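You operate a simulated robot arm through the tools that you are given. There is no shell and no other tool. Be economical: measure what you need, move in short steps, check, and stop when the job is done.

The job below is to be done with a simulated robot arm. You get a single attempt, and the scene is never put back.

Task
Pump the filter to 2 bar, run the hold test, log the result, then vent the rig.
Fine: port knob to FILTER (it stays), vent shut; HOLD once, then the button that the display names, once.
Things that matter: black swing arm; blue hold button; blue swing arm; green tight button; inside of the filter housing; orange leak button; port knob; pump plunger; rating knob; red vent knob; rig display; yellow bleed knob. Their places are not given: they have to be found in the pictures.

It is judged by the outcome, as a careful person would: the job done as asked, and still so three seconds after it is handed in. It fails if anything else is knocked over, pushed out of place, dropped, spilled or broken.

Robot
A 7-joint arm with a two-finger parallel gripper, fixed in place. Base frame: the origin is at the foot of the arm, x ahead of it, y to its left, z up. Readings come in m, degrees, newtons and seconds.
With the tool pointing down near the work surface it reaches from about 0.22 to 0.6 m from the base axis. Its first joint turns from -66.0 to 66.0 degrees. Payload 2.6 kg.
Tool frame: the origin (TCP) lies between the finger pads and is the grasp point; the fingertips stand 0.03 m ahead of it; z points along the fingers, y is the line along which they close. Largest opening 0.094 m; finger width 0.028, thickness 0.01; the body of the gripper, 0.05 by 0.096 m, starts 0.055 m behind the TCP.
Orientation is told as [roll, pitch, yaw] about the base's x, y, z axes, in that order, counted from this pose: with the fingers straight down and closing along the base's y, the tool's x points along the base's -x, its y along +y and its z along -z.

Tools
- The arm moves only by the tool jog_arm. Its argument "moves" is a list of rows, each a list of 3 entries, a list of its own where there are three numbers: the shift along the tool's x, y, z in m, then the turn, a rotation vector about the tool's x, y, z in degrees, then the opening in per cent of the stroke, from 0 (shut) to 100 (fully open). In form: [[[x, y, z], [ax, ay, az], claw], ...]. A call has 1 to 20 rows; each row shifts and turns the commanded pose from where the row before left it, along the tool's axes as they then stand. A row lasts 0.2 s, in which the tool goes at most 0.05 m and 8.6 degrees; a call with a longer step from one row to the next is refused whole, and so is a gripper value outside its range. A pose out of reach is approached as far as the arm can. The call stops where the force on the tool passes 40 N (or 10 N more than at its start, if that is more) or the arm is blocked; 0.2 s more then pass. Each finger travels about 0.072 m/s and halts on what it meets, pressing with about 36 N; the grip force reading is that of the motor and also rises with nothing between the fingers. The clock runs only during rows and for 0.2 s after the last one: add rows that do not move to give the fingers time. It gives the time, the measured TCP pose, the force on the tool (base axes), the opening and the grip force at its end, in the units of the frame above (readings bear some noise), with the torque about the TCP (base axes, N m) and any sound that the robot's microphone picked up.
- Cameras (640 x 400 px; columns grow to the right, rows downward): "scene" is fixed at [0.05, 0.4392, 0.5641]; the picture's right is [-0.65, -0.76, 0.00], its down [-0.42, 0.37, -0.83] and it looks along [0.63, -0.54, -0.56] (base axes); focal length 309 px, centre (320, 200). "wrist" rides on the gripper at [0.076, 0.014, -0.102] in the tool frame; the picture's right is [-0.18, 0.98, 0.00], its down [-0.75, -0.14, -0.64] and it looks along [-0.63, -0.12, 0.77] (tool axes); focal length 243 px, centre (320, 200).
- get_image(camera): a new picture of that camera. The clock stands still meanwhile.
- point_at(camera, pixels): there is no depth. For up to 12 entries [column, row, z] of the newest picture of that camera ("zoom" is the newest enlarged one), the place [x, y] in the base frame at which the ray of that pixel passes the height z, good to about 0.002 m. The clock stands still meanwhile.
- zoom(camera, box): a new picture of the part [left, top, right, bottom] of that camera's present view, enlarged. The clock stands still meanwhile.
- hand_in(): hands the job in; it is judged then, once.

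Keep the steps short. Do not move on a guess: measure, check each grasp and each placing, and mend mistakes. In all there are 80 turns and 54 pictures (those below and enlarged ones count). Leave the gripper open and the arm clear of the work at the hand-in unless told otherwise, and finish with a single line.

The tools are called as name(argument=value, ...) on one line, values as JSON. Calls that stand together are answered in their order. jog_arm: Moves the arm, as the interface text tells. Its arguments: {"type":"object","properties":{"moves":{"type":"array"}},"required":["moves"]} The other tools are called the same way: get_image (camera) takes a picture; point_at (camera, pixels) gives the place at which the rays of pixels pass given heights; zoom (camera, box) takes an enlarged picture of a part of a camera's view; hand_in () hands the job in.

At the start:

```text
clock: 0.0
position: [0.3576, -0.0443, 0.3711]
tool_rot: [0.0, 0.0, 0.0]
ft_force: [0.0, -1.0, 0.2]
ft_torque: [-0.02, 0.0, 0.01]
opening: 0.0939
grasp_force: 0.0
```

scene: 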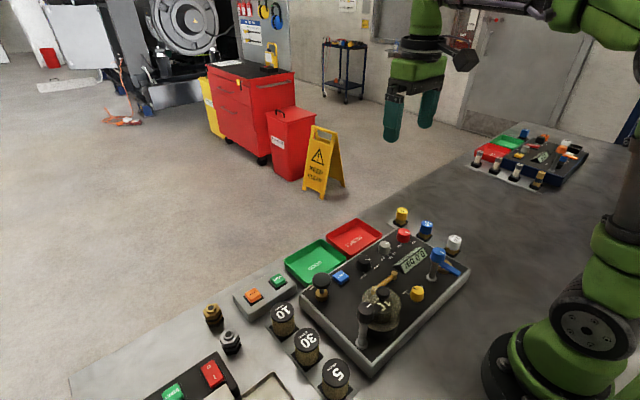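
wrist: 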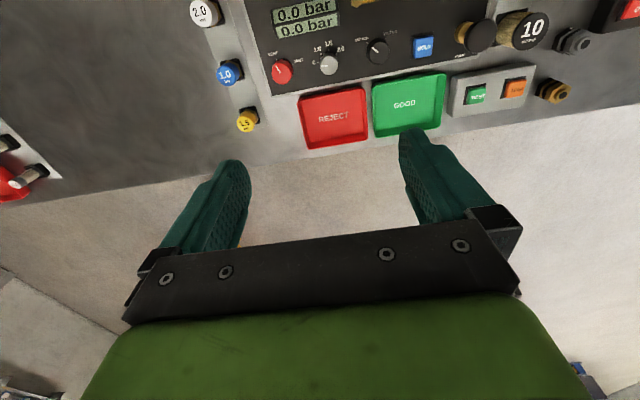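

I see the rig in the scene picture around (385,295). I'll enlarge it in both cameras.

zoom(camera="scene", box=[290, 200, 480, 320])

zoom(camera="scene", box=[190, 260, 420, 400])

zoom(camera="wrist", box=[180, 0, 640, 160])

```text
3.33 times, centred on (385, 260) of scene
```

zoom: 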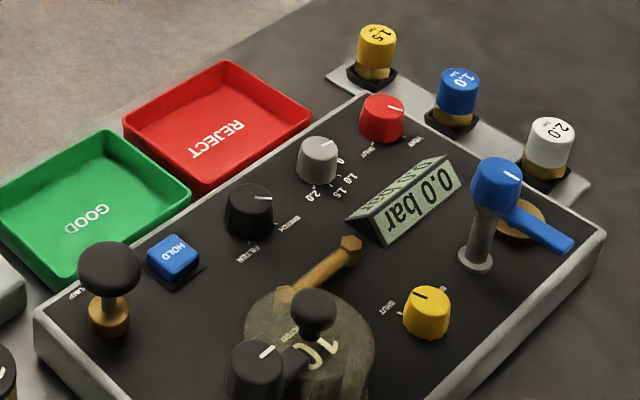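

```text
2.78 times, centred on (305, 330) of scene
```

zoom: 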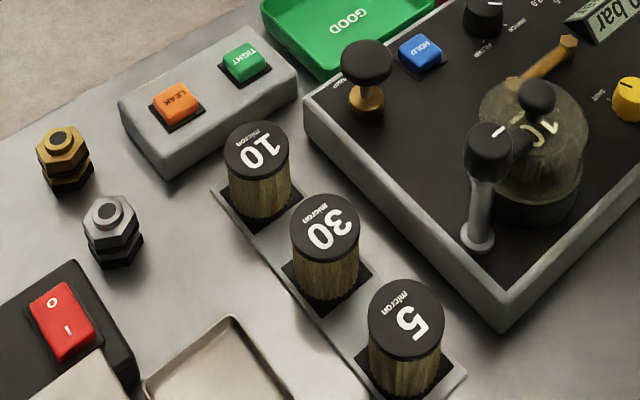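

```text
1.39 times, centred on (410, 80) of wrist
```

zoom: 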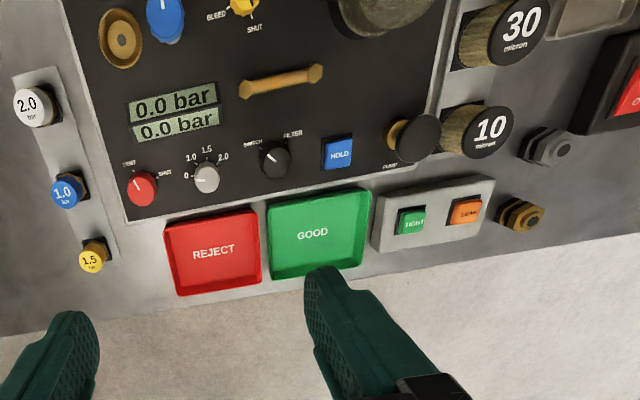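

Next I get rough places of the parts at several heights.

point_at(camera="scene", pixels=[[404, 236, 0.06], [386, 248, 0.06], [364, 264, 0.06], [341, 277, 0.06], [320, 283, 0.1], [380, 295, 0.1], [366, 313, 0.1], [417, 294, 0.06], [438, 253, 0.1], [370, 377, 0.0], [254, 295, 0.03], [279, 281, 0.03]])

point_at(camera="wrist", pixels=[[282, 71, 0.06], [328, 64, 0.06], [378, 52, 0.06], [423, 46, 0.06], [478, 38, 0.1], [378, 52, 0.1], [423, 46, 0.02], [282, 71, 0.02], [475, 95, 0.03], [514, 88, 0.03]])

```text
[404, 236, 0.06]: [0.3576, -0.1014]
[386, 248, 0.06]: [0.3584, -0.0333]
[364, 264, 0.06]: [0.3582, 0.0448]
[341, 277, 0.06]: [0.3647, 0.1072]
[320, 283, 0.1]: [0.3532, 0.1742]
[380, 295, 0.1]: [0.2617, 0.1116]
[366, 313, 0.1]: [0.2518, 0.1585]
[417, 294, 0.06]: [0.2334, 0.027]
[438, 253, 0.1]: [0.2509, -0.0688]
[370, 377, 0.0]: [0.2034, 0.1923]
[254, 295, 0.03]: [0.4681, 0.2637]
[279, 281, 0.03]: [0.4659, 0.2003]
```

```text
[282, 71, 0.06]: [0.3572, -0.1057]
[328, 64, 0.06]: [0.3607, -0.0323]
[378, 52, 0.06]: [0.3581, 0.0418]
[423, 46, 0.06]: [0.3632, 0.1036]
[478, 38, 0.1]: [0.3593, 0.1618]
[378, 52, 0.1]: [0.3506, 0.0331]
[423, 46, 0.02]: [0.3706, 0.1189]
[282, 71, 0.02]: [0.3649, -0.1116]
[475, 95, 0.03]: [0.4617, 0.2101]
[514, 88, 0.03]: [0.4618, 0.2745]
```

The rig is aligned with the base: vent (0.357,-0.103), rating (0.36,-0.033), port (0.358,0.043), HOLD (0.364,0.105), pump (0.356,0.168). Next I shift 0.08 m to the left and tilt the tool so the wrist camera looks straight down on the rig.

jog_arm(moves=[[[0, 0.04, 0], [0, 0, 0], 100], [[0, 0.04, 0], [0, 0, 0], 100], [[0, 0, 0], [0, 7.5, 0], 100], [[0, 0, 0], [0, 7.5, 0], 100], [[0, 0, 0], [0, 7.5, 0], 100], [[0, 0, 0], [0, 7.5, 0], 100], [[0, 0, 0], [0, 0, 0], 100]])

get_image(camera="wrist")

```text
clock: 1.6
position: [0.3589, 0.0346, 0.3699]
tool_rot: [0.0, 22.5, 0.0]
ft_force: [0.3, 0.4, -0.2]
ft_torque: [0.01, -0.02, -0.03]
opening: 0.094
grasp_force: 0.0
out of reach, approached as far as the arm can: row 6
```

```text
48 pictures are left
```

wrist: 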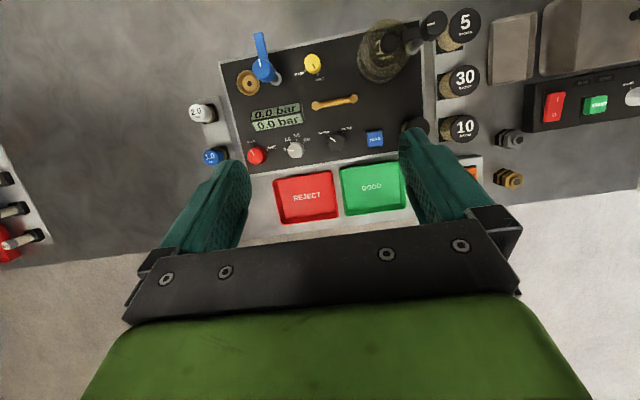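

zoom(camera="wrist", box=[220, 15, 380, 175])

zoom(camera="wrist", box=[320, 0, 500, 160])

zoom(camera="scene", box=[310, 260, 430, 360])

zoom(camera="scene", box=[380, 215, 480, 295])

```text
2.50 times, centred on (300, 95) of wrist
```

zoom: 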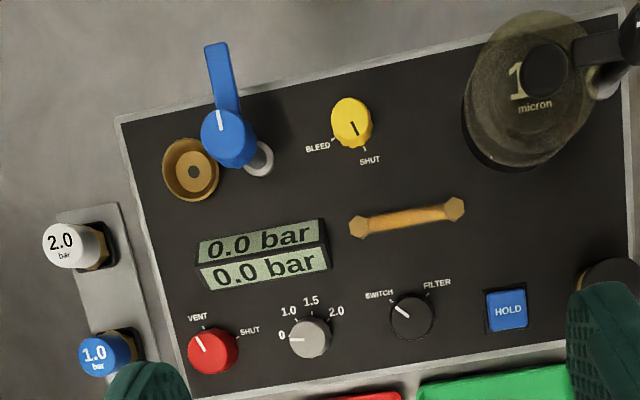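

```text
2.50 times, centred on (410, 80) of wrist
```

zoom: 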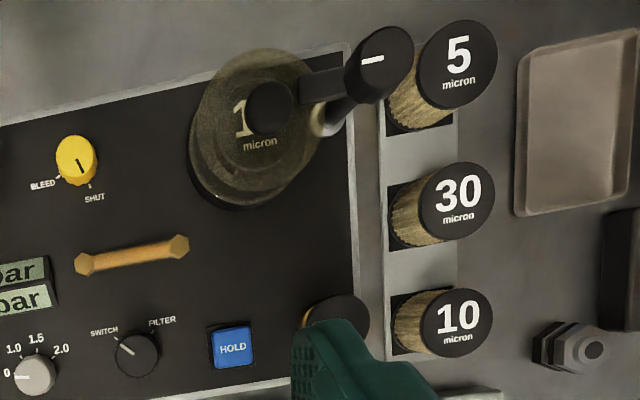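

```text
4.00 times, centred on (370, 310) of scene
```

zoom: 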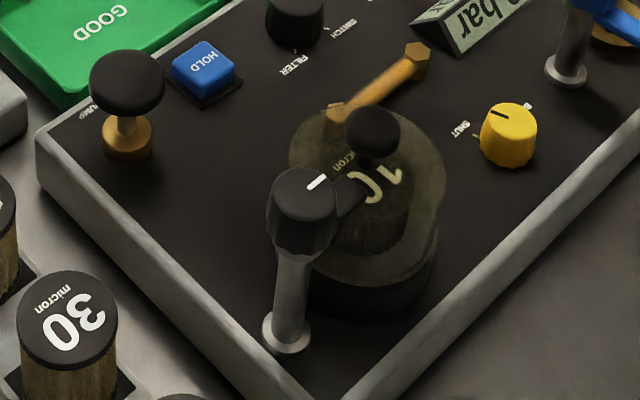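

```text
5.00 times, centred on (430, 255) of scene
```

zoom: 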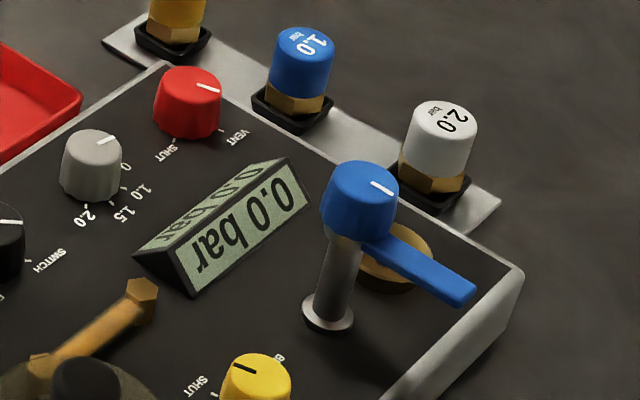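

Readings: vent knob points to VENT, port knob to SWITCH, bleed at SHUT, black arm over the 10 micron housing. I measure knob heights by crossing the rays of both cameras.

point_at(camera="zoom", pixels=[[194, 80, 0.05], [194, 80, 0.08], [92, 145, 0.05], [92, 145, 0.08], [360, 185, 0.1], [360, 185, 0.14], [165, 155, 0.03], [245, 138, 0.03], [520, 270, 0.03], [520, 270, 0.05]])

point_at(camera="wrist", pixels=[[257, 156, 0.05], [257, 156, 0.08], [295.5, 150, 0.05], [295.5, 150, 0.08], [263, 70, 0.1], [263, 70, 0.14], [336, 142, 0.05], [336, 142, 0.08], [375, 139, 0.04], [375, 139, 0.06], [271, 147, 0.03], [220, 62, 0.03]])

```text
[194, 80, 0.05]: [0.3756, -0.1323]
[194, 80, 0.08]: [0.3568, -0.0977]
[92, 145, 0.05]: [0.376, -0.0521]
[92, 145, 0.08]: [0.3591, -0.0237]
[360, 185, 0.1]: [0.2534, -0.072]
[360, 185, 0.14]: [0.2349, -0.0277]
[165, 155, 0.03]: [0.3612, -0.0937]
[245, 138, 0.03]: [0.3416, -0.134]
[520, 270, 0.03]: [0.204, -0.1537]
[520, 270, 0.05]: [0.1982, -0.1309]
```

```text
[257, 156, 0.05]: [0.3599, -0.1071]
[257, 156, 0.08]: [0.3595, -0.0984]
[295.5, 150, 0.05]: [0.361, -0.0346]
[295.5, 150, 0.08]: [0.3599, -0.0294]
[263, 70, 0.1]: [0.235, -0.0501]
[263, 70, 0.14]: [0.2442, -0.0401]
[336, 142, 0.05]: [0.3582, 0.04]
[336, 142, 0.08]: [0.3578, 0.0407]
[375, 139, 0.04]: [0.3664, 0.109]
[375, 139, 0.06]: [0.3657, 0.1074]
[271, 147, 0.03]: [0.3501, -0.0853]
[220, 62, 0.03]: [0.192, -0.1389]
```

The knob tops are at z≈0.076 and the deck at about 0.04. I turn the tool back upright and check its pose.

jog_arm(moves=[[[0, 0, 0], [0, -7.5, 0], 60], [[0, 0, 0], [0, -7.5, 0], 60], [[0, 0, 0], [0, -7.5, 0], 60], [[0, 0, 0], [0, 0, 0], 60]])

```text
clock: 2.6
position: [0.3584, 0.0355, 0.3712]
tool_rot: [0.0, -0.2, -0.1]
ft_force: [-0.1, -0.8, -0.6]
ft_torque: [0.01, 0.01, -0.01]
opening: 0.0562
grasp_force: 0.0
```

The tool is upright. I descend to about z=0.17 above the port knob, turning -40° about tool z on the way, then look.

jog_arm(moves=[[[0, 0.005, 0.04], [0, 0, 0], 55], [[0, 0, 0.04], [0, 0, -8], 55], [[0, 0, 0.04], [0, 0, -8], 55], [[0, 0, 0.04], [0, 0, -8], 55], [[0, 0, 0.04], [0, 0, -8], 55], [[0, 0, 0.0], [0, 0, -8], 55], [[0, 0, 0], [0, 0, 0], 55]])

get_image(camera="wrist")

```text
clock: 4.2
position: [0.3582, 0.0391, 0.1702]
tool_rot: [0.0, -0.1, 40.1]
ft_force: [0.0, -0.2, -0.5]
ft_torque: [0.0, -0.02, -0.01]
opening: 0.0516
grasp_force: 0.1
```

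```text
43 pictures are left
```

wrist: 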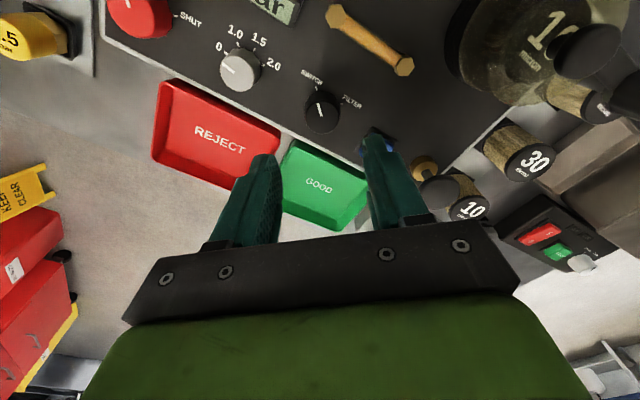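

The port knob top shows at about (322,108). I enlarge it and measure.

zoom(camera="wrist", box=[280, 60, 400, 140])

point_at(camera="wrist", pixels=[[321, 107, 0.076], [238, 66, 0.076], [306, 90, 0.042], [341, 103, 0.042], [322, 119, 0.05]])

```text
5.00 times, centred on (340, 100) of wrist
```

zoom: 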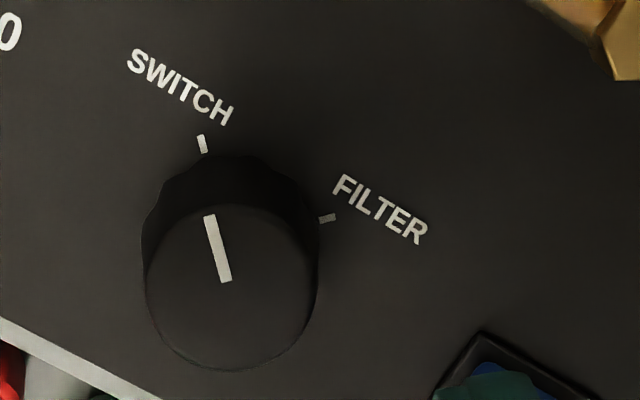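

```text
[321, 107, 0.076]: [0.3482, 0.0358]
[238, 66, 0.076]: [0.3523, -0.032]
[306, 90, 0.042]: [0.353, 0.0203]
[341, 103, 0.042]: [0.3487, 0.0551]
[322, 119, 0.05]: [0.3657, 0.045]
```

point_at(camera="zoom", pixels=[[231, 287, 0.07], [231, 287, 0.076], [202, 144, 0.042], [327, 218, 0.042], [231, 240, 0.042], [146, 287, 0.07], [318, 287, 0.07]])

```text
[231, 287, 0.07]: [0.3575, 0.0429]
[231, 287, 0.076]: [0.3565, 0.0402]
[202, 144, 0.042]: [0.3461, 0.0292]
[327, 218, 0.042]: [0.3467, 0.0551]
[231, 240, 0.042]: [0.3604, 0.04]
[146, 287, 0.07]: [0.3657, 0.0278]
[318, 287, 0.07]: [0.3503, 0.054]
```

Knob centre (0.358,0.042), diameter about 0.03, marks about 90° apart. I go down with the tips at 0.052, then grip.

jog_arm(moves=[[[-0.0016, 0.0019, 0.03], [0, 0, 0], 55], [[0, 0, 0.03], [0, 0, 0], 55], [[0, 0, 0.028], [0, 0, 0], 55], [[0, 0, 0], [0, 0, 0], 20], [[0, 0, 0], [0, 0, 0], 20], [[0, 0, 0], [0, 0, 0], 20]])

```text
clock: 5.6
position: [0.3594, 0.0418, 0.0805]
tool_rot: [-0.2, 0.0, 39.8]
ft_force: [10.7, -13.5, -11.1]
ft_torque: [0.22, -1.19, -0.1]
opening: 0.0308
grasp_force: 44.4
```

Gripped at 0.031. The side force points along -tool y, so I shift 1 mm that way and turn +90°.

jog_arm(moves=[[[0, -0.001, 0], [0, 0, 0], 20], [[0, 0, 0], [0, 0, 8.2], 20], [[0, 0, 0], [0, 0, 8.2], 20], [[0, 0, 0], [0, 0, 8.2], 20], [[0, 0, 0], [0, 0, 8.2], 20], [[0, 0, 0], [0, 0, 8.2], 20], [[0, 0, 0], [0, 0, 8.2], 20], [[0, 0, 0], [0, 0, 8.2], 20], [[0, 0, 0], [0, 0, 8.2], 20], [[0, 0, 0], [0, 0, 8.2], 20], [[0, 0, 0], [0, 0, 8.2], 20], [[0, 0, 0], [0, 0, 8], 20]])

```text
clock: 8.2
position: [0.3594, 0.0426, 0.0833]
tool_rot: [0.1, 0.1, -50.1]
ft_force: [11.2, 7.0, -10.1]
ft_torque: [0.12, -0.29, -0.02]
opening: 0.0302
grasp_force: 45.3
```

Turned. I open, rise 0.1 m, and look at the knob.

jog_arm(moves=[[[0, 0, 0], [0, 0, 0], 55], [[0, 0, 0], [0, 0, 0], 55], [[0, 0, -0.03], [0, 0, 0], 55], [[0, 0, -0.04], [0, 0, 0], 55], [[0, 0, -0.04], [0, 0, 0], 55], [[0, 0, 0], [0, 0, 0], 55]])

get_image(camera="wrist")

```text
clock: 9.6
position: [0.3585, 0.0421, 0.191]
tool_rot: [0.0, 0.0, -50.0]
ft_force: [-0.2, -0.4, -0.1]
ft_torque: [-0.03, -0.01, -0.01]
opening: 0.0519
grasp_force: 0.0
```

```text
41 pictures are left
```

wrist: 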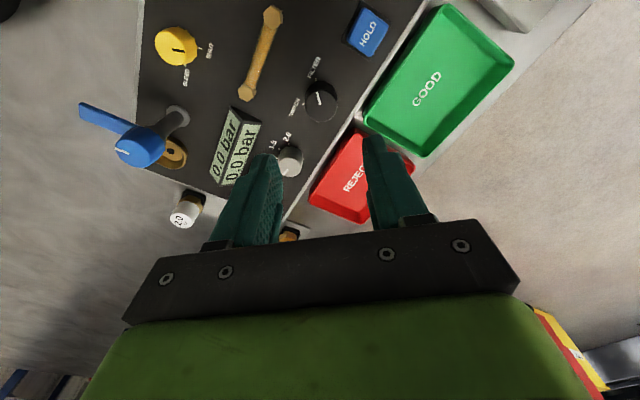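

The port knob seems to point to FILTER; I'll enlarge later. I travel to above the vent knob and turn back by -90°.

zoom(camera="wrist", box=[270, 40, 390, 140])

jog_arm(moves=[[[-0.0272, -0.0228, 0], [0, 0, 0], 55], [[-0.0272, -0.0228, 0], [0, 0, 0], 55], [[-0.0272, -0.0228, 0], [0, 0, 0], 55], [[-0.0272, -0.0228, 0], [0, 0, 0], 55], [[0, 0, 0], [0, 0, -8.2], 55], [[0, 0, 0], [0, 0, -8.2], 55], [[0, 0, 0], [0, 0, -8.2], 55], [[0, 0, 0], [0, 0, -8.2], 55], [[0, 0, 0], [0, 0, -8.2], 55], [[0, 0, 0], [0, 0, -8.2], 55], [[0, 0, 0], [0, 0, -8.2], 55], [[0, 0, 0], [0, 0, -8.2], 55], [[0, 0, 0], [0, 0, -8.2], 55], [[0, 0, 0], [0, 0, -8.2], 55], [[0, 0, 0], [0, 0, -8], 55], [[0, 0, 0], [0, 0, 0], 55]])

zoom(camera="wrist", box=[240, 40, 400, 140])

```text
4.00 times, centred on (330, 90) of wrist
```

zoom: 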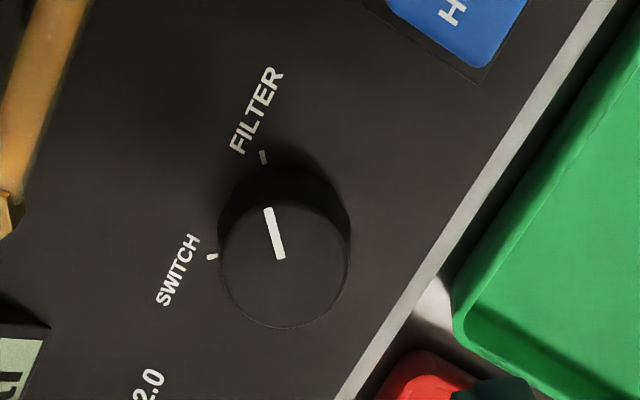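

```text
clock: 13.0
position: [0.3608, -0.1016, 0.1915]
tool_rot: [0.1, 0.0, 40.0]
ft_force: [0.8, 0.5, -1.1]
ft_torque: [-0.01, -0.01, -0.03]
opening: 0.0515
grasp_force: 0.0
```

```text
4.00 times, centred on (320, 90) of wrist
```

zoom: 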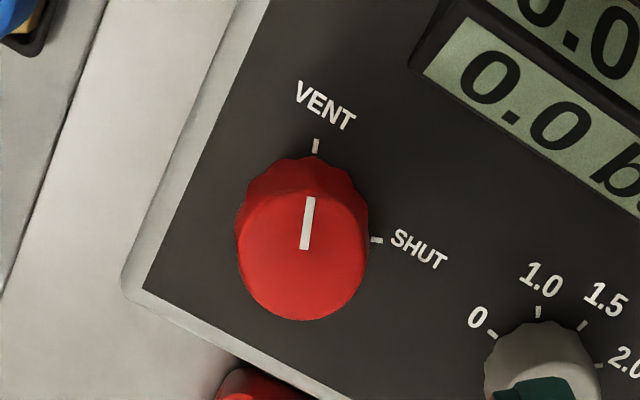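

The port knob is at FILTER. I measure the red knob's top centre at zoom pixel (302,250).

point_at(camera="zoom", pixels=[[302, 250, 0.072], [302, 250, 0.078], [316, 146, 0.042], [376, 240, 0.042], [237, 250, 0.075], [368, 250, 0.075]])

```text
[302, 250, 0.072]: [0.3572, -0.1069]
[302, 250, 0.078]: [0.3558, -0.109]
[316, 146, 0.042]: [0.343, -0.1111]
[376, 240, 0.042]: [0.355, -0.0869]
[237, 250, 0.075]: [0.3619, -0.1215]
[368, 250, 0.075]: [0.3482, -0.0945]
```

Vent knob centre is about (0.359,-0.105). I correct the position, go down, and grip.

jog_arm(moves=[[[0.0036, -0.0014, 0.03], [0, 0, 0], 55], [[0, 0, 0.03], [0, 0, 0], 55], [[0, 0, 0.03], [0, 0, 0], 55], [[0, 0, 0.02], [0, 0, 0], 55], [[0, 0, 0], [0, 0, 0], 20], [[0, 0, 0], [0, 0, 0], 20], [[0, 0, 0], [0, 0, 0], 20]])

```text
clock: 14.6
position: [0.3585, -0.1064, 0.0832]
tool_rot: [-0.2, 0.0, 40.1]
ft_force: [15.5, -14.0, -13.2]
ft_torque: [-0.08, -0.86, 0.0]
opening: 0.0302
grasp_force: 44.5
```

Gripped at 0.030. I shift 1 mm along -tool y and turn +90°.

jog_arm(moves=[[[0, -0.001, 0], [0, 0, 0], 20], [[0, 0, 0], [0, 0, 8.2], 20], [[0, 0, 0], [0, 0, 8.2], 20], [[0, 0, 0], [0, 0, 8.2], 20], [[0, 0, 0], [0, 0, 8.2], 20], [[0, 0, 0], [0, 0, 8.2], 20], [[0, 0, 0], [0, 0, 8.2], 20], [[0, 0, 0], [0, 0, 8.2], 20], [[0, 0, 0], [0, 0, 8.2], 20], [[0, 0, 0], [0, 0, 8.2], 20], [[0, 0, 0], [0, 0, 8.2], 20], [[0, 0, 0], [0, 0, 8], 20]])

jog_arm(moves=[[[0, 0, 0], [0, 0, 0], 55], [[0, 0, 0], [0, 0, 0], 55], [[0, 0, -0.03], [0, 0, 0], 55], [[0, 0, -0.04], [0, 0, 0], 55], [[0, 0, -0.04], [0, 0, 0], 55], [[0, 0, 0], [0, 0, 0], 55]])

get_image(camera="wrist")

```text
clock: 17.2
position: [0.3581, -0.1038, 0.0823]
tool_rot: [0.2, -0.1, -50.1]
ft_force: [7.0, -7.4, 16.7]
ft_torque: [0.05, -0.13, 0.42]
opening: 0.0301
grasp_force: 45.1
```

```text
clock: 18.6
position: [0.3564, -0.1057, 0.1936]
tool_rot: [0.0, 0.0, -50.0]
ft_force: [-0.3, -1.1, 0.3]
ft_torque: [-0.01, -0.02, -0.03]
opening: 0.0518
grasp_force: 0.1
```

```text
38 pictures are left
```

wrist: 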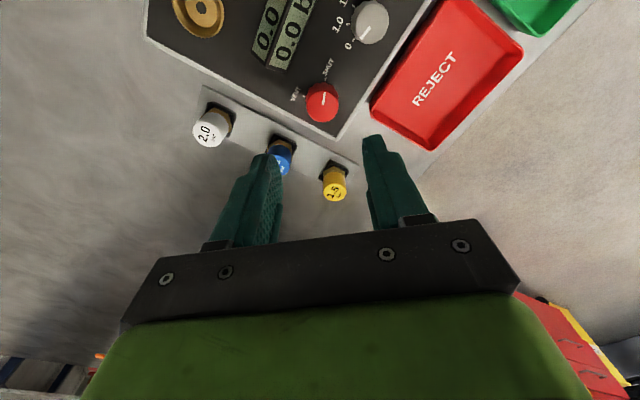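

The vent is at SHUT. I turn to yaw 0, rise a little, and travel to the pump at about (0.356,0.15), closing the fingers.

jog_arm(moves=[[[0, 0, -0.01], [0, 0, -8.4], 40], [[0, 0, -0.01], [0, 0, -8.4], 20], [[0, 0, -0.01], [0, 0, -8.4], 0], [[0, 0, 0], [0, 0, -8.4], 0], [[0, 0, 0], [0, 0, -8.4], 0], [[0, 0, 0], [0, 0, -8], 0], [[0, 0.043, 0], [0, 0, 0], 0], [[0, 0.043, 0], [0, 0, 0], 0], [[0, 0.043, 0], [0, 0, 0], 0], [[0, 0.043, 0], [0, 0, 0], 0], [[0, 0.043, 0], [0, 0, 0], 0], [[0, 0.043, 0], [0, 0, 0], 0], [[0, 0, 0], [0, 0, 0], 0]])

get_image(camera="wrist")

zoom(camera="scene", box=[290, 240, 390, 320])

```text
clock: 21.4
position: [0.3564, 0.1557, 0.2221]
tool_rot: [0.0, 0.1, -0.1]
ft_force: [0.0, -0.2, 0.3]
ft_torque: [-0.02, -0.02, -0.02]
opening: 0.0001
grasp_force: 33.2
```

```text
37 pictures are left
```

wrist: 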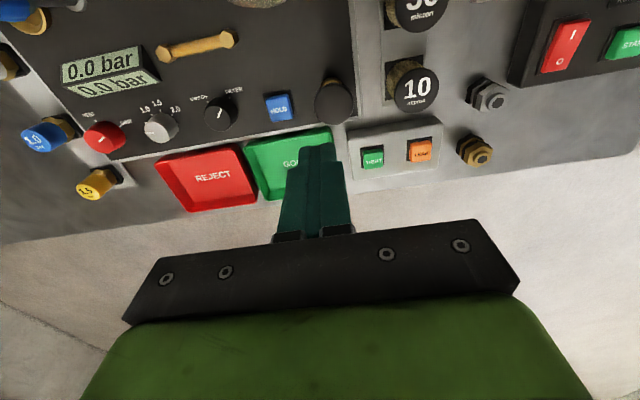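

```text
5.00 times, centred on (340, 280) of scene
```

zoom: 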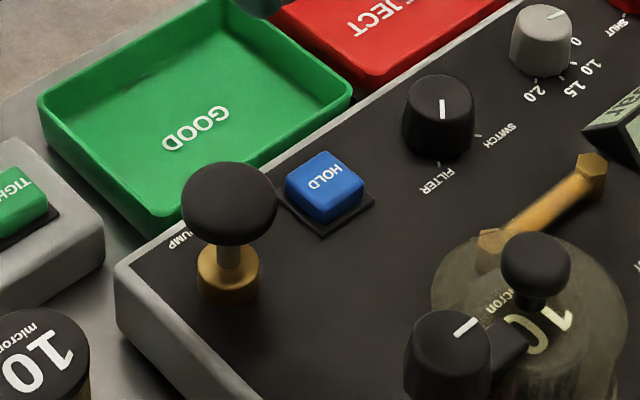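

Now crossing the rays for the plunger cap: scene zoom (229,192), wrist (334,100).

point_at(camera="zoom", pixels=[[229, 192, 0.08], [229, 192, 0.1], [229, 192, 0.12], [325, 175, 0.05], [325, 175, 0.065]])

point_at(camera="wrist", pixels=[[334, 102, 0.08], [334, 102, 0.1], [334, 102, 0.12], [278, 106, 0.05], [278, 106, 0.065], [373, 157, 0.02], [373, 157, 0.05], [420, 150, 0.02], [420, 150, 0.05]])

```text
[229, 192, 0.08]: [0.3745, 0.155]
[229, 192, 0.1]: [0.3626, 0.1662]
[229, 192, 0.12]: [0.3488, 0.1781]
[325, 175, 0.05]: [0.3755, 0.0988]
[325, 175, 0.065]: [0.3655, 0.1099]
```

```text
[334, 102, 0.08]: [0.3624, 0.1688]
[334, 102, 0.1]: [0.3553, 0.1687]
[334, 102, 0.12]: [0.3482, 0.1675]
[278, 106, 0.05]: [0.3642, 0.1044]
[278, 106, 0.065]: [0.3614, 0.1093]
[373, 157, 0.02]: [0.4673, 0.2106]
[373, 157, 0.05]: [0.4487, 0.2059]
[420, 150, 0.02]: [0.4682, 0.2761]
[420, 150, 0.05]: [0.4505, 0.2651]
```

The plunger cap is at (0.356,0.168), top z≈0.105. I go to just above it with closed fingers, then press a first stroke of 25 mm.

jog_arm(moves=[[[0, 0.0125, 0.03], [0, 0, 0], 0], [[0, 0, 0.04], [0, 0, 0], 0], [[0, 0, 0.01], [0, 0, 0], 0], [[0, 0, 0.01], [0, 0, 0], 0], [[0, 0, 0.01], [0, 0, 0], 0], [[0, 0, 0.01], [0, 0, 0], 0], [[0, 0, 0], [0, 0, 0], 0]])

get_image(camera="wrist")

```text
clock: 23.0
position: [0.3599, 0.1659, 0.1143]
tool_rot: [0.0, -0.1, -0.1]
ft_force: [-0.2, -0.9, 5.8]
ft_torque: [-0.03, -0.02, -0.07]
opening: 0.0
grasp_force: 32.9
```

```text
35 pictures are left
```

wrist: 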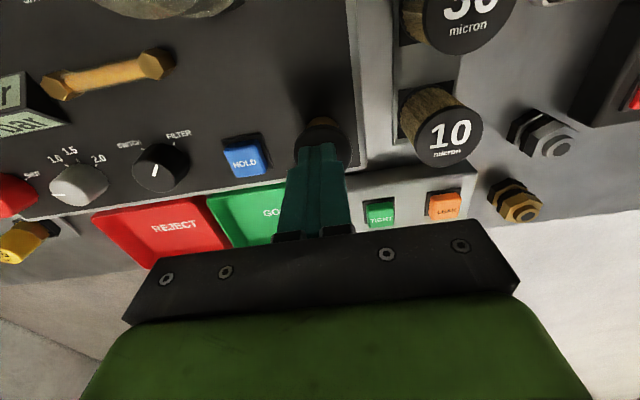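

The plunger is going down against 6 N with tips at 0.084. I press on in small steps, then rise 5 cm.

jog_arm(moves=[[[0, 0, 0.005], [0, 0, 0], 0], [[0, 0, 0.005], [0, 0, 0], 0], [[0, 0, 0.005], [0, 0, 0], 0], [[0, 0, 0], [0, 0, 0], 0]])

zoom(camera="scene", box=[290, 220, 450, 320])

```text
clock: 23.6
position: [0.3604, 0.1666, 0.1094]
tool_rot: [0.3, -0.3, -0.4]
ft_force: [-3.2, -2.2, 11.8]
ft_torque: [-0.01, 0.1, -0.02]
opening: 0.0
grasp_force: 32.9
stopped in row 3: the force on the tool passed its limit at 47 N (the readings are from after the stop); the commanded pose is now the measured one
```

```text
4.00 times, centred on (370, 270) of scene
```

zoom: 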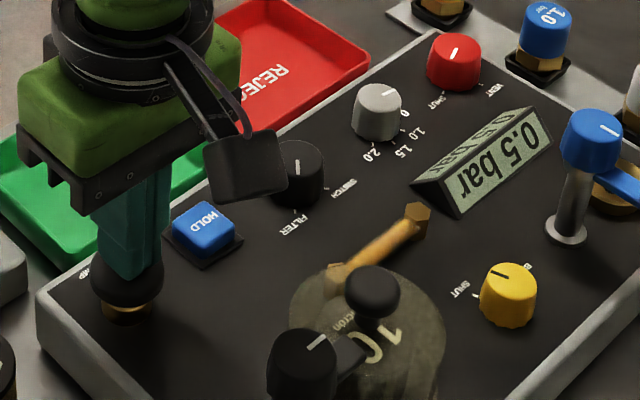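

It shows 0.5 bar after one full stroke (bottom at TCP ≈0.109). I do a second stroke: up 34 mm, down 34 mm.

jog_arm(moves=[[[0, 0, -0.017], [0, 0, 0], 0], [[0, 0, -0.02], [0, 0, 0], 0], [[0, 0, 0], [0, 0, 0], 0], [[0, 0, 0], [0, 0, 0], 0], [[0, 0, 0.01], [0, 0, 0], 0], [[0, 0, 0.01], [0, 0, 0], 0], [[0, 0, 0.01], [0, 0, 0], 0], [[0, 0, 0.005], [0, 0, 0], 0], [[0, 0, 0], [0, 0, 0], 0]])

zoom(camera="scene", box=[370, 220, 450, 280])

```text
clock: 25.6
position: [0.3604, 0.1682, 0.1094]
tool_rot: [0.1, -0.2, -0.1]
ft_force: [-0.9, 2.1, 5.9]
ft_torque: [0.07, 0.01, -0.05]
opening: 0.0
grasp_force: 33.4
```

```text
6.67 times, centred on (410, 250) of scene
```

zoom: 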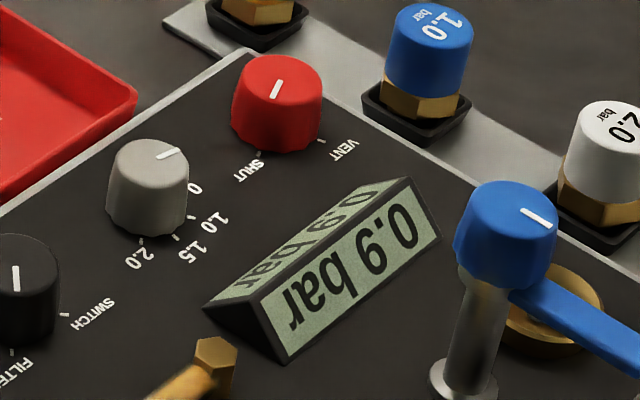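

0.9 bar. A third stroke the same way.

jog_arm(moves=[[[0, 0, -0.017], [0, 0, 0], 0], [[0, 0, -0.02], [0, 0, 0], 0], [[0, 0, 0], [0, 0, 0], 0], [[0, 0, 0], [0, 0, 0], 0], [[0, 0, 0.01], [0, 0, 0], 0], [[0, 0, 0.01], [0, 0, 0], 0], [[0, 0, 0.01], [0, 0, 0], 0], [[0, 0, 0.006], [0, 0, 0], 0], [[0, 0, 0], [0, 0, 0], 0]])

zoom(camera="scene", box=[370, 220, 450, 280])

```text
clock: 27.6
position: [0.3603, 0.1672, 0.11]
tool_rot: [0.0, -0.3, -0.2]
ft_force: [1.5, -1.5, 7.0]
ft_torque: [-0.04, -0.05, -0.01]
opening: 0.0
grasp_force: 33.0
```

```text
6.67 times, centred on (410, 250) of scene
```

zoom: 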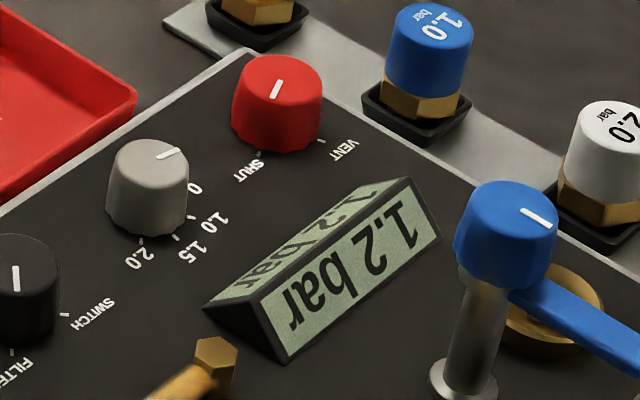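

1.2 bar; the gains shrink, so it may be leaking slowly. Two more strokes in one go.

jog_arm(moves=[[[0, 0, -0.02], [0, 0, 0], 0], [[0, 0, -0.02], [0, 0, 0], 0], [[0, 0, 0.01], [0, 0, 0], 0], [[0, 0, 0.01], [0, 0, 0], 0], [[0, 0, 0.01], [0, 0, 0], 0], [[0, 0, 0.01], [0, 0, 0], 0], [[0, 0, 0], [0, 0, 0], 0]])

zoom(camera="scene", box=[370, 220, 450, 280])

```text
clock: 29.2
position: [0.3598, 0.168, 0.1103]
tool_rot: [0.1, -0.5, -0.2]
ft_force: [2.2, -2.0, 5.8]
ft_torque: [-0.02, -0.06, 0.01]
opening: 0.0
grasp_force: 33.1
```

```text
6.67 times, centred on (410, 250) of scene
```

zoom: 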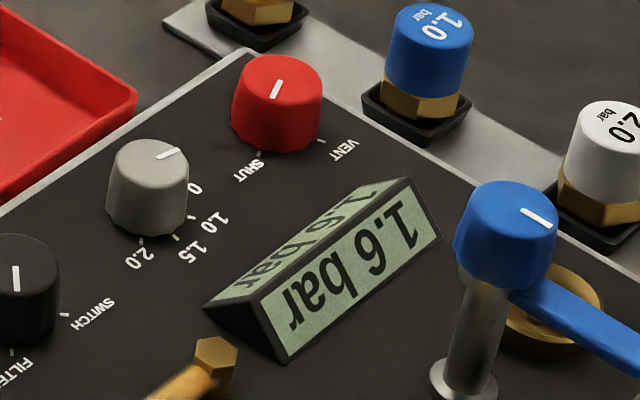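

1.6 bar after that single stroke. One more.

jog_arm(moves=[[[0, 0, -0.02], [0, 0, 0], 0], [[0, 0, -0.02], [0, 0, 0], 0], [[0, 0, 0.01], [0, 0, 0], 0], [[0, 0, 0.01], [0, 0, 0], 0], [[0, 0, 0.01], [0, 0, 0], 0], [[0, 0, 0.01], [0, 0, 0], 0], [[0, 0, 0], [0, 0, 0], 0]])

zoom(camera="scene", box=[370, 220, 450, 280])

```text
clock: 30.8
position: [0.3595, 0.1673, 0.1098]
tool_rot: [0.2, -0.3, -0.2]
ft_force: [-0.6, 1.8, 5.9]
ft_torque: [0.08, -0.01, 0.07]
opening: 0.0
grasp_force: 32.6
```

```text
6.67 times, centred on (410, 250) of scene
```

zoom: 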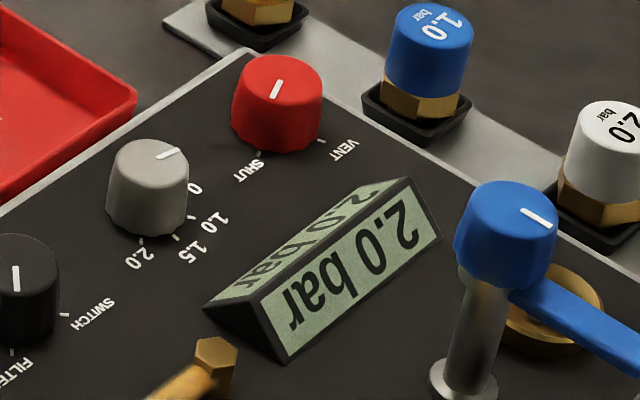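

2.0 bar reached. I go straight to HOLD at (0.364,0.108) and press in small steps, reading the force.

jog_arm(moves=[[[0, 0, -0.035], [0, 0, 0], 0], [[-0.002, -0.03, 0], [0, 0, 0], 0], [[-0.002, -0.03, 0], [0, 0, 0], 0], [[0, 0, 0.04], [0, 0, 0], 0], [[0, 0, 0.008], [0, 0, 0], 0], [[0, 0, 0.004], [0, 0, 0], 0], [[0, 0, 0.004], [0, 0, 0], 0]])

zoom(camera="scene", box=[290, 210, 450, 310])

```text
clock: 32.4
position: [0.3638, 0.1061, 0.0894]
tool_rot: [0.1, -0.4, -0.2]
ft_force: [-0.7, 0.4, 0.8]
ft_torque: [0.01, 0.01, 0.0]
opening: 0.0002
grasp_force: 32.6
```

```text
4.00 times, centred on (370, 260) of scene
```

zoom: 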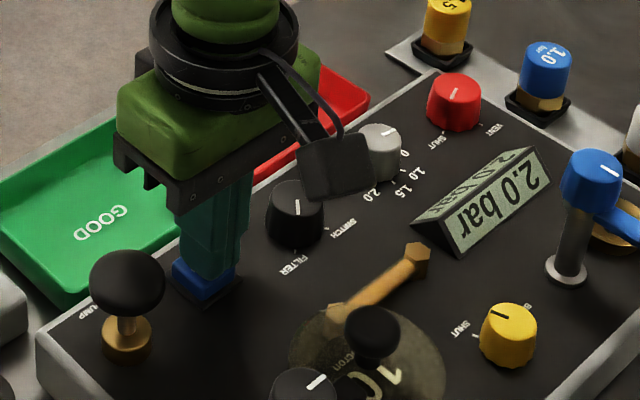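

The fingertips are right over HOLD and the display holds 2.0 bar. I press on in 3 mm steps, then lift.

jog_arm(moves=[[[0, 0, 0.003], [0, 0, 0], 0], [[0, 0, 0.003], [0, 0, 0], 0], [[0, 0, 0.003], [0, 0, 0], 0], [[0, 0, 0], [0, 0, 0], 0]])

zoom(camera="scene", box=[290, 210, 450, 310])

```text
clock: 33.4
position: [0.3645, 0.1072, 0.0804]
tool_rot: [0.1, -0.3, -0.4]
ft_force: [-5.4, -5.4, 27.0]
ft_torque: [-0.1, 0.21, -0.03]
opening: 0.0
grasp_force: 33.0
heard: click
```

```text
4.00 times, centred on (370, 260) of scene
```

zoom: 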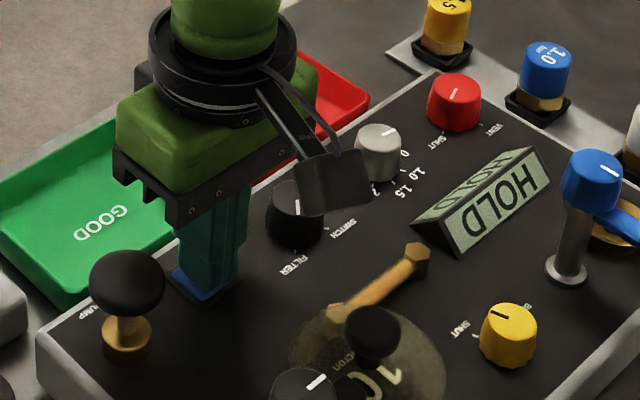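

A click, and the display shows HOLD. I lift clear and move to above the tight/leak box at about (0.44,0.24), waiting for the test.

jog_arm(moves=[[[0, 0, -0.03], [0, 0, 0], 0], [[0, 0, -0.05], [0, 0, 0], 0], [[0, 0, -0.04], [0, 0, 0], 0], [[-0.03, 0.03, 0], [0, 0, 0], 0], [[-0.03, 0.03, 0], [0, 0, 0], 0], [[-0.01, 0.03, 0], [0, 0, 0], 0], [[0, 0.02, 0], [0, 0, 0], 0], [[0, 0, 0], [0, 0, 0], 0], [[0, 0, 0], [0, 0, 0], 0], [[0, 0, 0], [0, 0, 0], 0], [[0, 0, 0], [0, 0, 0], 0], [[0, 0, 0], [0, 0, 0], 0], [[0, 0, 0], [0, 0, 0], 0], [[0, 0, 0], [0, 0, 0], 0], [[0, 0, 0], [0, 0, 0], 0]])

get_image(camera="scene")

get_image(camera="wrist")

```text
clock: 36.6
position: [0.4344, 0.2153, 0.1995]
tool_rot: [0.0, -0.3, -0.2]
ft_force: [0.1, 0.0, 0.3]
ft_torque: [0.0, 0.02, 0.05]
opening: 0.0
grasp_force: 33.4
```

```text
27 pictures are left
```

scene: 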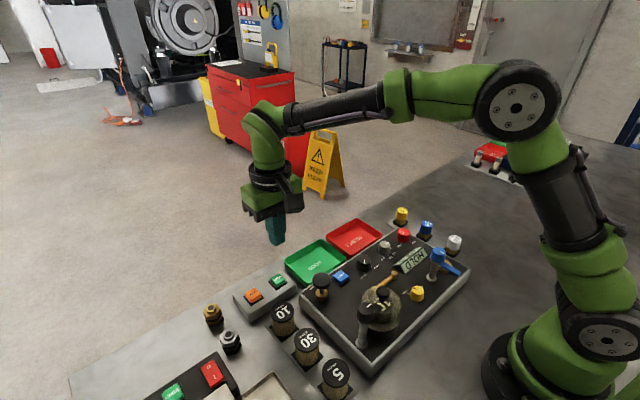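

```text
26 pictures are left
```

wrist: 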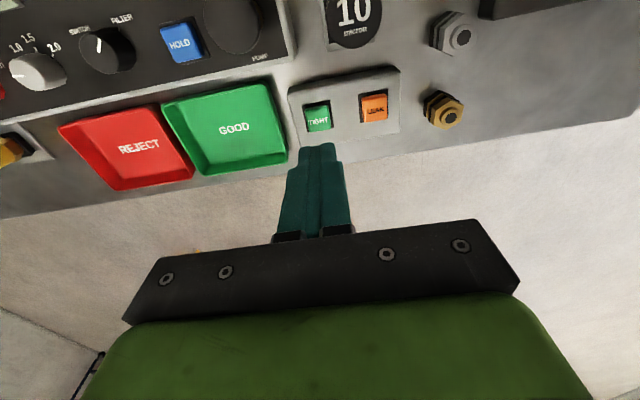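

Still HOLD. I measure the buttons from both pictures while waiting 4 s more.

point_at(camera="wrist", pixels=[[318, 117, 0.03], [318, 117, 0.05], [375, 107, 0.03], [375, 107, 0.05]])

point_at(camera="scene", pixels=[[278, 280, 0.03], [278, 280, 0.05], [254, 294, 0.03], [254, 294, 0.05]])

jog_arm(moves=[[[0, 0, 0], [0, 0, 0], 0], [[0, 0, 0], [0, 0, 0], 0], [[0, 0, 0], [0, 0, 0], 0], [[0, 0, 0], [0, 0, 0], 0], [[0, 0, 0], [0, 0, 0], 0], [[0, 0, 0], [0, 0, 0], 0], [[0, 0, 0], [0, 0, 0], 0], [[0, 0, 0], [0, 0, 0], 0], [[0, 0, 0], [0, 0, 0], 0], [[0, 0, 0], [0, 0, 0], 0], [[0, 0, 0], [0, 0, 0], 0], [[0, 0, 0], [0, 0, 0], 0], [[0, 0, 0], [0, 0, 0], 0], [[0, 0, 0], [0, 0, 0], 0], [[0, 0, 0], [0, 0, 0], 0], [[0, 0, 0], [0, 0, 0], 0], [[0, 0, 0], [0, 0, 0], 0], [[0, 0, 0], [0, 0, 0], 0], [[0, 0, 0], [0, 0, 0], 0], [[0, 0, 0], [0, 0, 0], 0]])

zoom(camera="scene", box=[370, 220, 450, 280])

```text
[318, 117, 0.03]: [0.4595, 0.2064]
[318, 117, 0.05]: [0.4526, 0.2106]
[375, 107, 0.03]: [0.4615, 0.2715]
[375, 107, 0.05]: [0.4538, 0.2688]
```

```text
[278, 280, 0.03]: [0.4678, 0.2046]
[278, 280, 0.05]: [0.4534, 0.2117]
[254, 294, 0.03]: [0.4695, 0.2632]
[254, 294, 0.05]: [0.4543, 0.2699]
```

```text
clock: 40.8
position: [0.4342, 0.2153, 0.199]
tool_rot: [0.1, -0.2, -0.2]
ft_force: [0.5, -0.1, -0.1]
ft_torque: [0.0, 0.0, -0.02]
opening: 0.0
grasp_force: 32.9
```

```text
6.67 times, centred on (410, 250) of scene
```

zoom: 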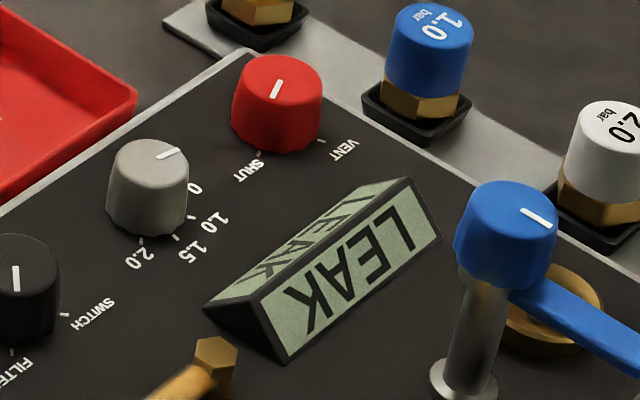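

The display says LEAK. The orange button is at (0.455,0.269), top z≈0.05. I go above it and approach to just above its top.

jog_arm(moves=[[[-0.011, 0.027, 0], [0, 0, 0], 0], [[-0.01, 0.027, 0], [0, 0, 0], 0], [[0, 0, 0.04], [0, 0, 0], 0], [[0, 0, 0.04], [0, 0, 0], 0], [[0, 0, 0.03], [0, 0, 0], 0], [[0, 0, 0], [0, 0, 0], 0]])

zoom(camera="scene", box=[210, 240, 310, 320])

```text
clock: 42.2
position: [0.4565, 0.271, 0.0889]
tool_rot: [0.1, -0.2, -0.2]
ft_force: [0.2, 0.1, 0.3]
ft_torque: [0.01, -0.01, 0.01]
opening: 0.0001
grasp_force: 33.7
```

```text
5.00 times, centred on (260, 280) of scene
```

zoom: 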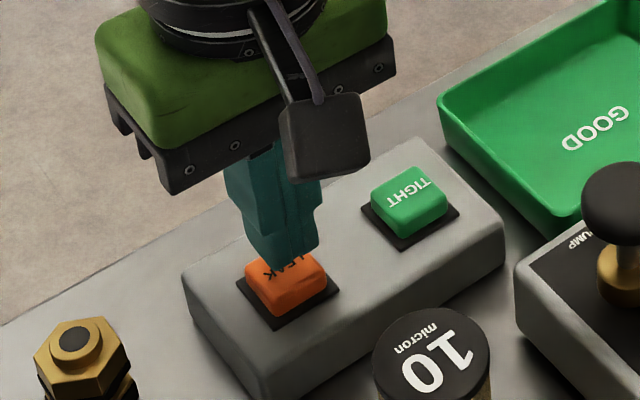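

The tips are over LEAK, about 1 cm up. I press in 4 mm steps.

jog_arm(moves=[[[0, 0, 0.004], [0, 0, 0], 0], [[0, 0, 0.004], [0, 0, 0], 0], [[0, 0, 0.003], [0, 0, 0], 0], [[0, 0, 0.003], [0, 0, 0], 0], [[0, 0, 0], [0, 0, 0], 0]])

```text
clock: 43.4
position: [0.4543, 0.2697, 0.0754]
tool_rot: [0.1, -0.2, -0.2]
ft_force: [-0.6, -0.7, 0.1]
ft_torque: [-0.01, 0.02, 0.0]
opening: 0.0002
grasp_force: 32.7
```

No contact yet; I press further in 3 mm steps.

jog_arm(moves=[[[0, 0, 0.003], [0, 0, 0], 0], [[0, 0, 0.003], [0, 0, 0], 0], [[0, 0, 0.003], [0, 0, 0], 0], [[0, 0, 0], [0, 0, 0], 0]])

zoom(camera="scene", box=[210, 220, 450, 320])

```text
clock: 44.4
position: [0.4558, 0.2705, 0.0677]
tool_rot: [0.2, -0.3, -0.2]
ft_force: [-1.0, -1.3, 6.7]
ft_torque: [-0.02, 0.04, 0.02]
opening: 0.0
grasp_force: 32.5
heard: click
```

```text
2.67 times, centred on (330, 270) of scene
```

zoom: 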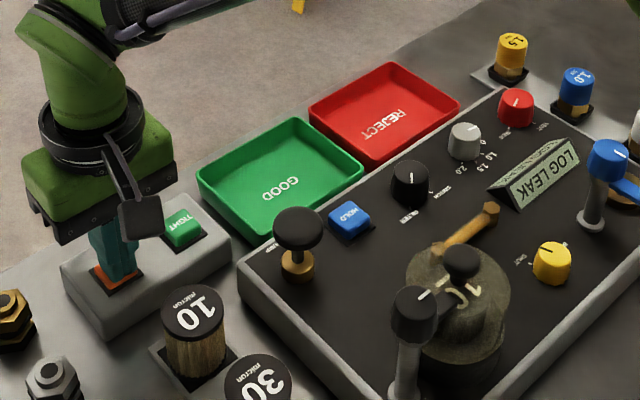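

Logged: the display shows LOG LEAK. I lift, travel to the vent knob, and turn to yaw -50° with the fingers half open.

jog_arm(moves=[[[0, 0, -0.045], [0, 0, 0], 0], [[0, 0, -0.045], [0, 0, 0], 0], [[0, 0, -0.04], [0, 0, 0], 0], [[0.0108, -0.0417, 0], [0, 0, 0], 0], [[0.0108, -0.0417, 0], [0, 0, 0], 0], [[0.0108, -0.0417, 0], [0, 0, 0], 0], [[0.0108, -0.0417, 0], [0, 0, 0], 0], [[0.0108, -0.0417, 0], [0, 0, 0], 0], [[0.0108, -0.0417, 0], [0, 0, 0], 0], [[0.0108, -0.0417, 0], [0, 0, 0], 20], [[0.0108, -0.0417, 0], [0, 0, 0], 40], [[0.0108, -0.0417, 0], [0, 0, 0], 55], [[0, 0, 0], [0, 0, 8.4], 55], [[0, 0, 0], [0, 0, 8.4], 55], [[0, 0, 0], [0, 0, 8.4], 55], [[0, 0, 0], [0, 0, 8.4], 55], [[0, 0, 0], [0, 0, 8.4], 55], [[0, 0, 0], [0, 0, 8], 55], [[0, 0, 0], [0, 0, 0], 55]])

zoom(camera="wrist", box=[240, 40, 400, 140])

```text
clock: 48.4
position: [0.3556, -0.1044, 0.1958]
tool_rot: [0.4, -0.1, -50.3]
ft_force: [-0.1, -0.2, 0.8]
ft_torque: [0.0, 0.02, 0.03]
opening: 0.0517
grasp_force: 0.1
```

```text
4.00 times, centred on (320, 90) of wrist
```

zoom: 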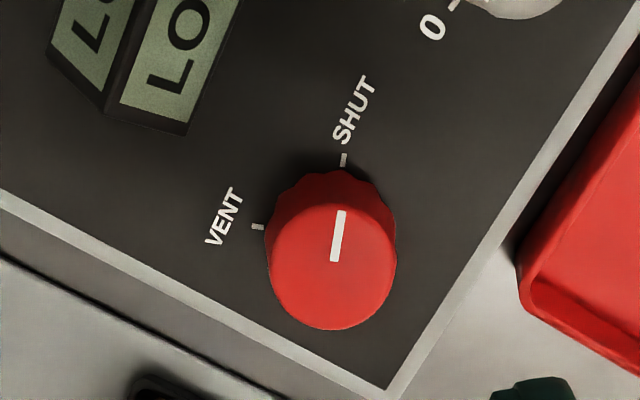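

The vent knob is at SHUT, as left. I go down at (0.358,-0.1045) and grip.

jog_arm(moves=[[[-0.0017, 0.0021, 0.03], [0, 0, 0], 55], [[0, 0, 0.03], [0, 0, 0], 55], [[0, 0, 0.03], [0, 0, 0], 55], [[0, 0, 0.023], [0, 0, 0], 55], [[0, 0, 0], [0, 0, 0], 20], [[0, 0, 0], [0, 0, 0], 20], [[0, 0, 0], [0, 0, 0], 20]])

```text
clock: 50.0
position: [0.3615, -0.1054, 0.0836]
tool_rot: [0.3, -0.1, -50.1]
ft_force: [10.5, 6.1, -8.8]
ft_torque: [0.0, -0.55, -0.01]
opening: 0.0307
grasp_force: 45.4
```

Gripped at 0.031. I turn -90° to VENT, open, rise, and look.

jog_arm(moves=[[[0, 0, 0], [0, 0, -8.2], 20], [[0, 0, 0], [0, 0, -8.2], 20], [[0, 0, 0], [0, 0, -8.2], 20], [[0, 0, 0], [0, 0, -8.2], 20], [[0, 0, 0], [0, 0, -8.2], 20], [[0, 0, 0], [0, 0, -8.2], 20], [[0, 0, 0], [0, 0, -8.2], 20], [[0, 0, 0], [0, 0, -8.2], 20], [[0, 0, 0], [0, 0, -8.2], 20], [[0, 0, 0], [0, 0, -8.2], 20], [[0, 0, 0], [0, 0, -8], 20], [[0, 0, 0], [0, 0, 0], 20]])

jog_arm(moves=[[[0, 0, 0], [0, 0, 0], 55], [[0, 0, 0], [0, 0, 0], 55], [[0, 0, -0.03], [0, 0, 0], 55], [[0, 0, -0.04], [0, 0, 0], 55], [[0, 0, -0.04], [0, 0, 0], 55], [[0, 0, 0], [0, 0, 0], 55]])

zoom(camera="wrist", box=[240, 0, 480, 150])

```text
clock: 52.6
position: [0.3584, -0.1057, 0.0829]
tool_rot: [-0.2, -0.3, 39.8]
ft_force: [15.9, 0.3, 0.9]
ft_torque: [0.17, -0.8, -0.14]
opening: 0.0305
grasp_force: 44.7
```

```text
clock: 54.0
position: [0.358, -0.1029, 0.1896]
tool_rot: [0.0, -0.3, 39.8]
ft_force: [-0.2, 0.1, 0.0]
ft_torque: [-0.01, -0.01, -0.01]
opening: 0.0519
grasp_force: 0.1
```

```text
2.67 times, centred on (360, 75) of wrist
```

zoom: 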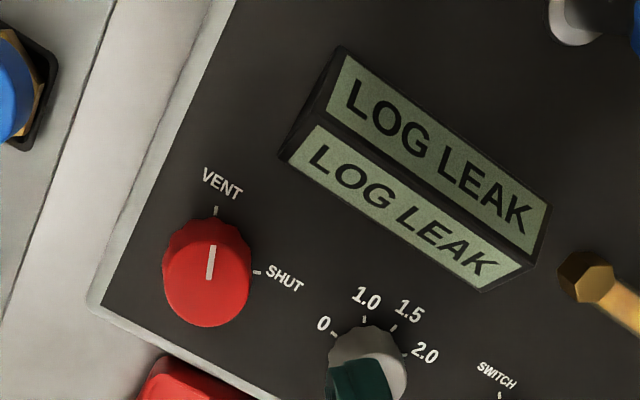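

The vent points to VENT again. I rise well clear, open fully, and take a last look at everything.

jog_arm(moves=[[[0, 0, -0.04], [0, 0, 0], 70], [[0, 0, -0.04], [0, 0, 0], 100], [[0, 0, -0.04], [0, 0, 0], 100], [[0, 0, -0.04], [0, 0, 0], 100], [[0, 0, 0], [0, 0, 0], 100], [[0, 0, 0], [0, 0, 0], 100], [[0, 0, 0], [0, 0, 0], 100], [[0, 0, 0], [0, 0, 0], 100], [[0, 0, 0], [0, 0, 0], 100]])

zoom(camera="scene", box=[210, 200, 480, 370])

```text
clock: 56.0
position: [0.3592, -0.1035, 0.3535]
tool_rot: [-0.1, -0.4, 39.7]
ft_force: [0.0, 0.2, 0.7]
ft_torque: [-0.02, -0.01, -0.02]
opening: 0.094
grasp_force: 0.1
```

```text
2.35 times, centred on (345, 285) of scene
```

zoom: 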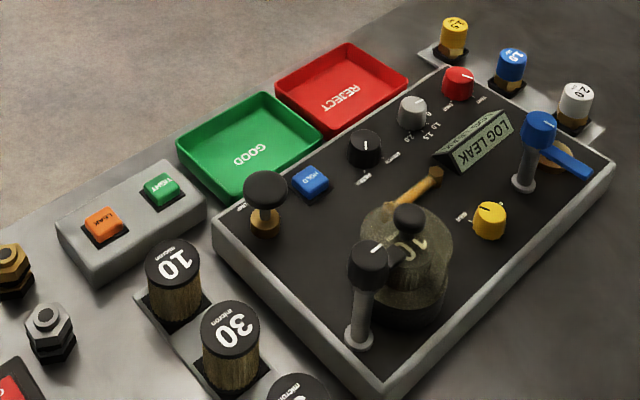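

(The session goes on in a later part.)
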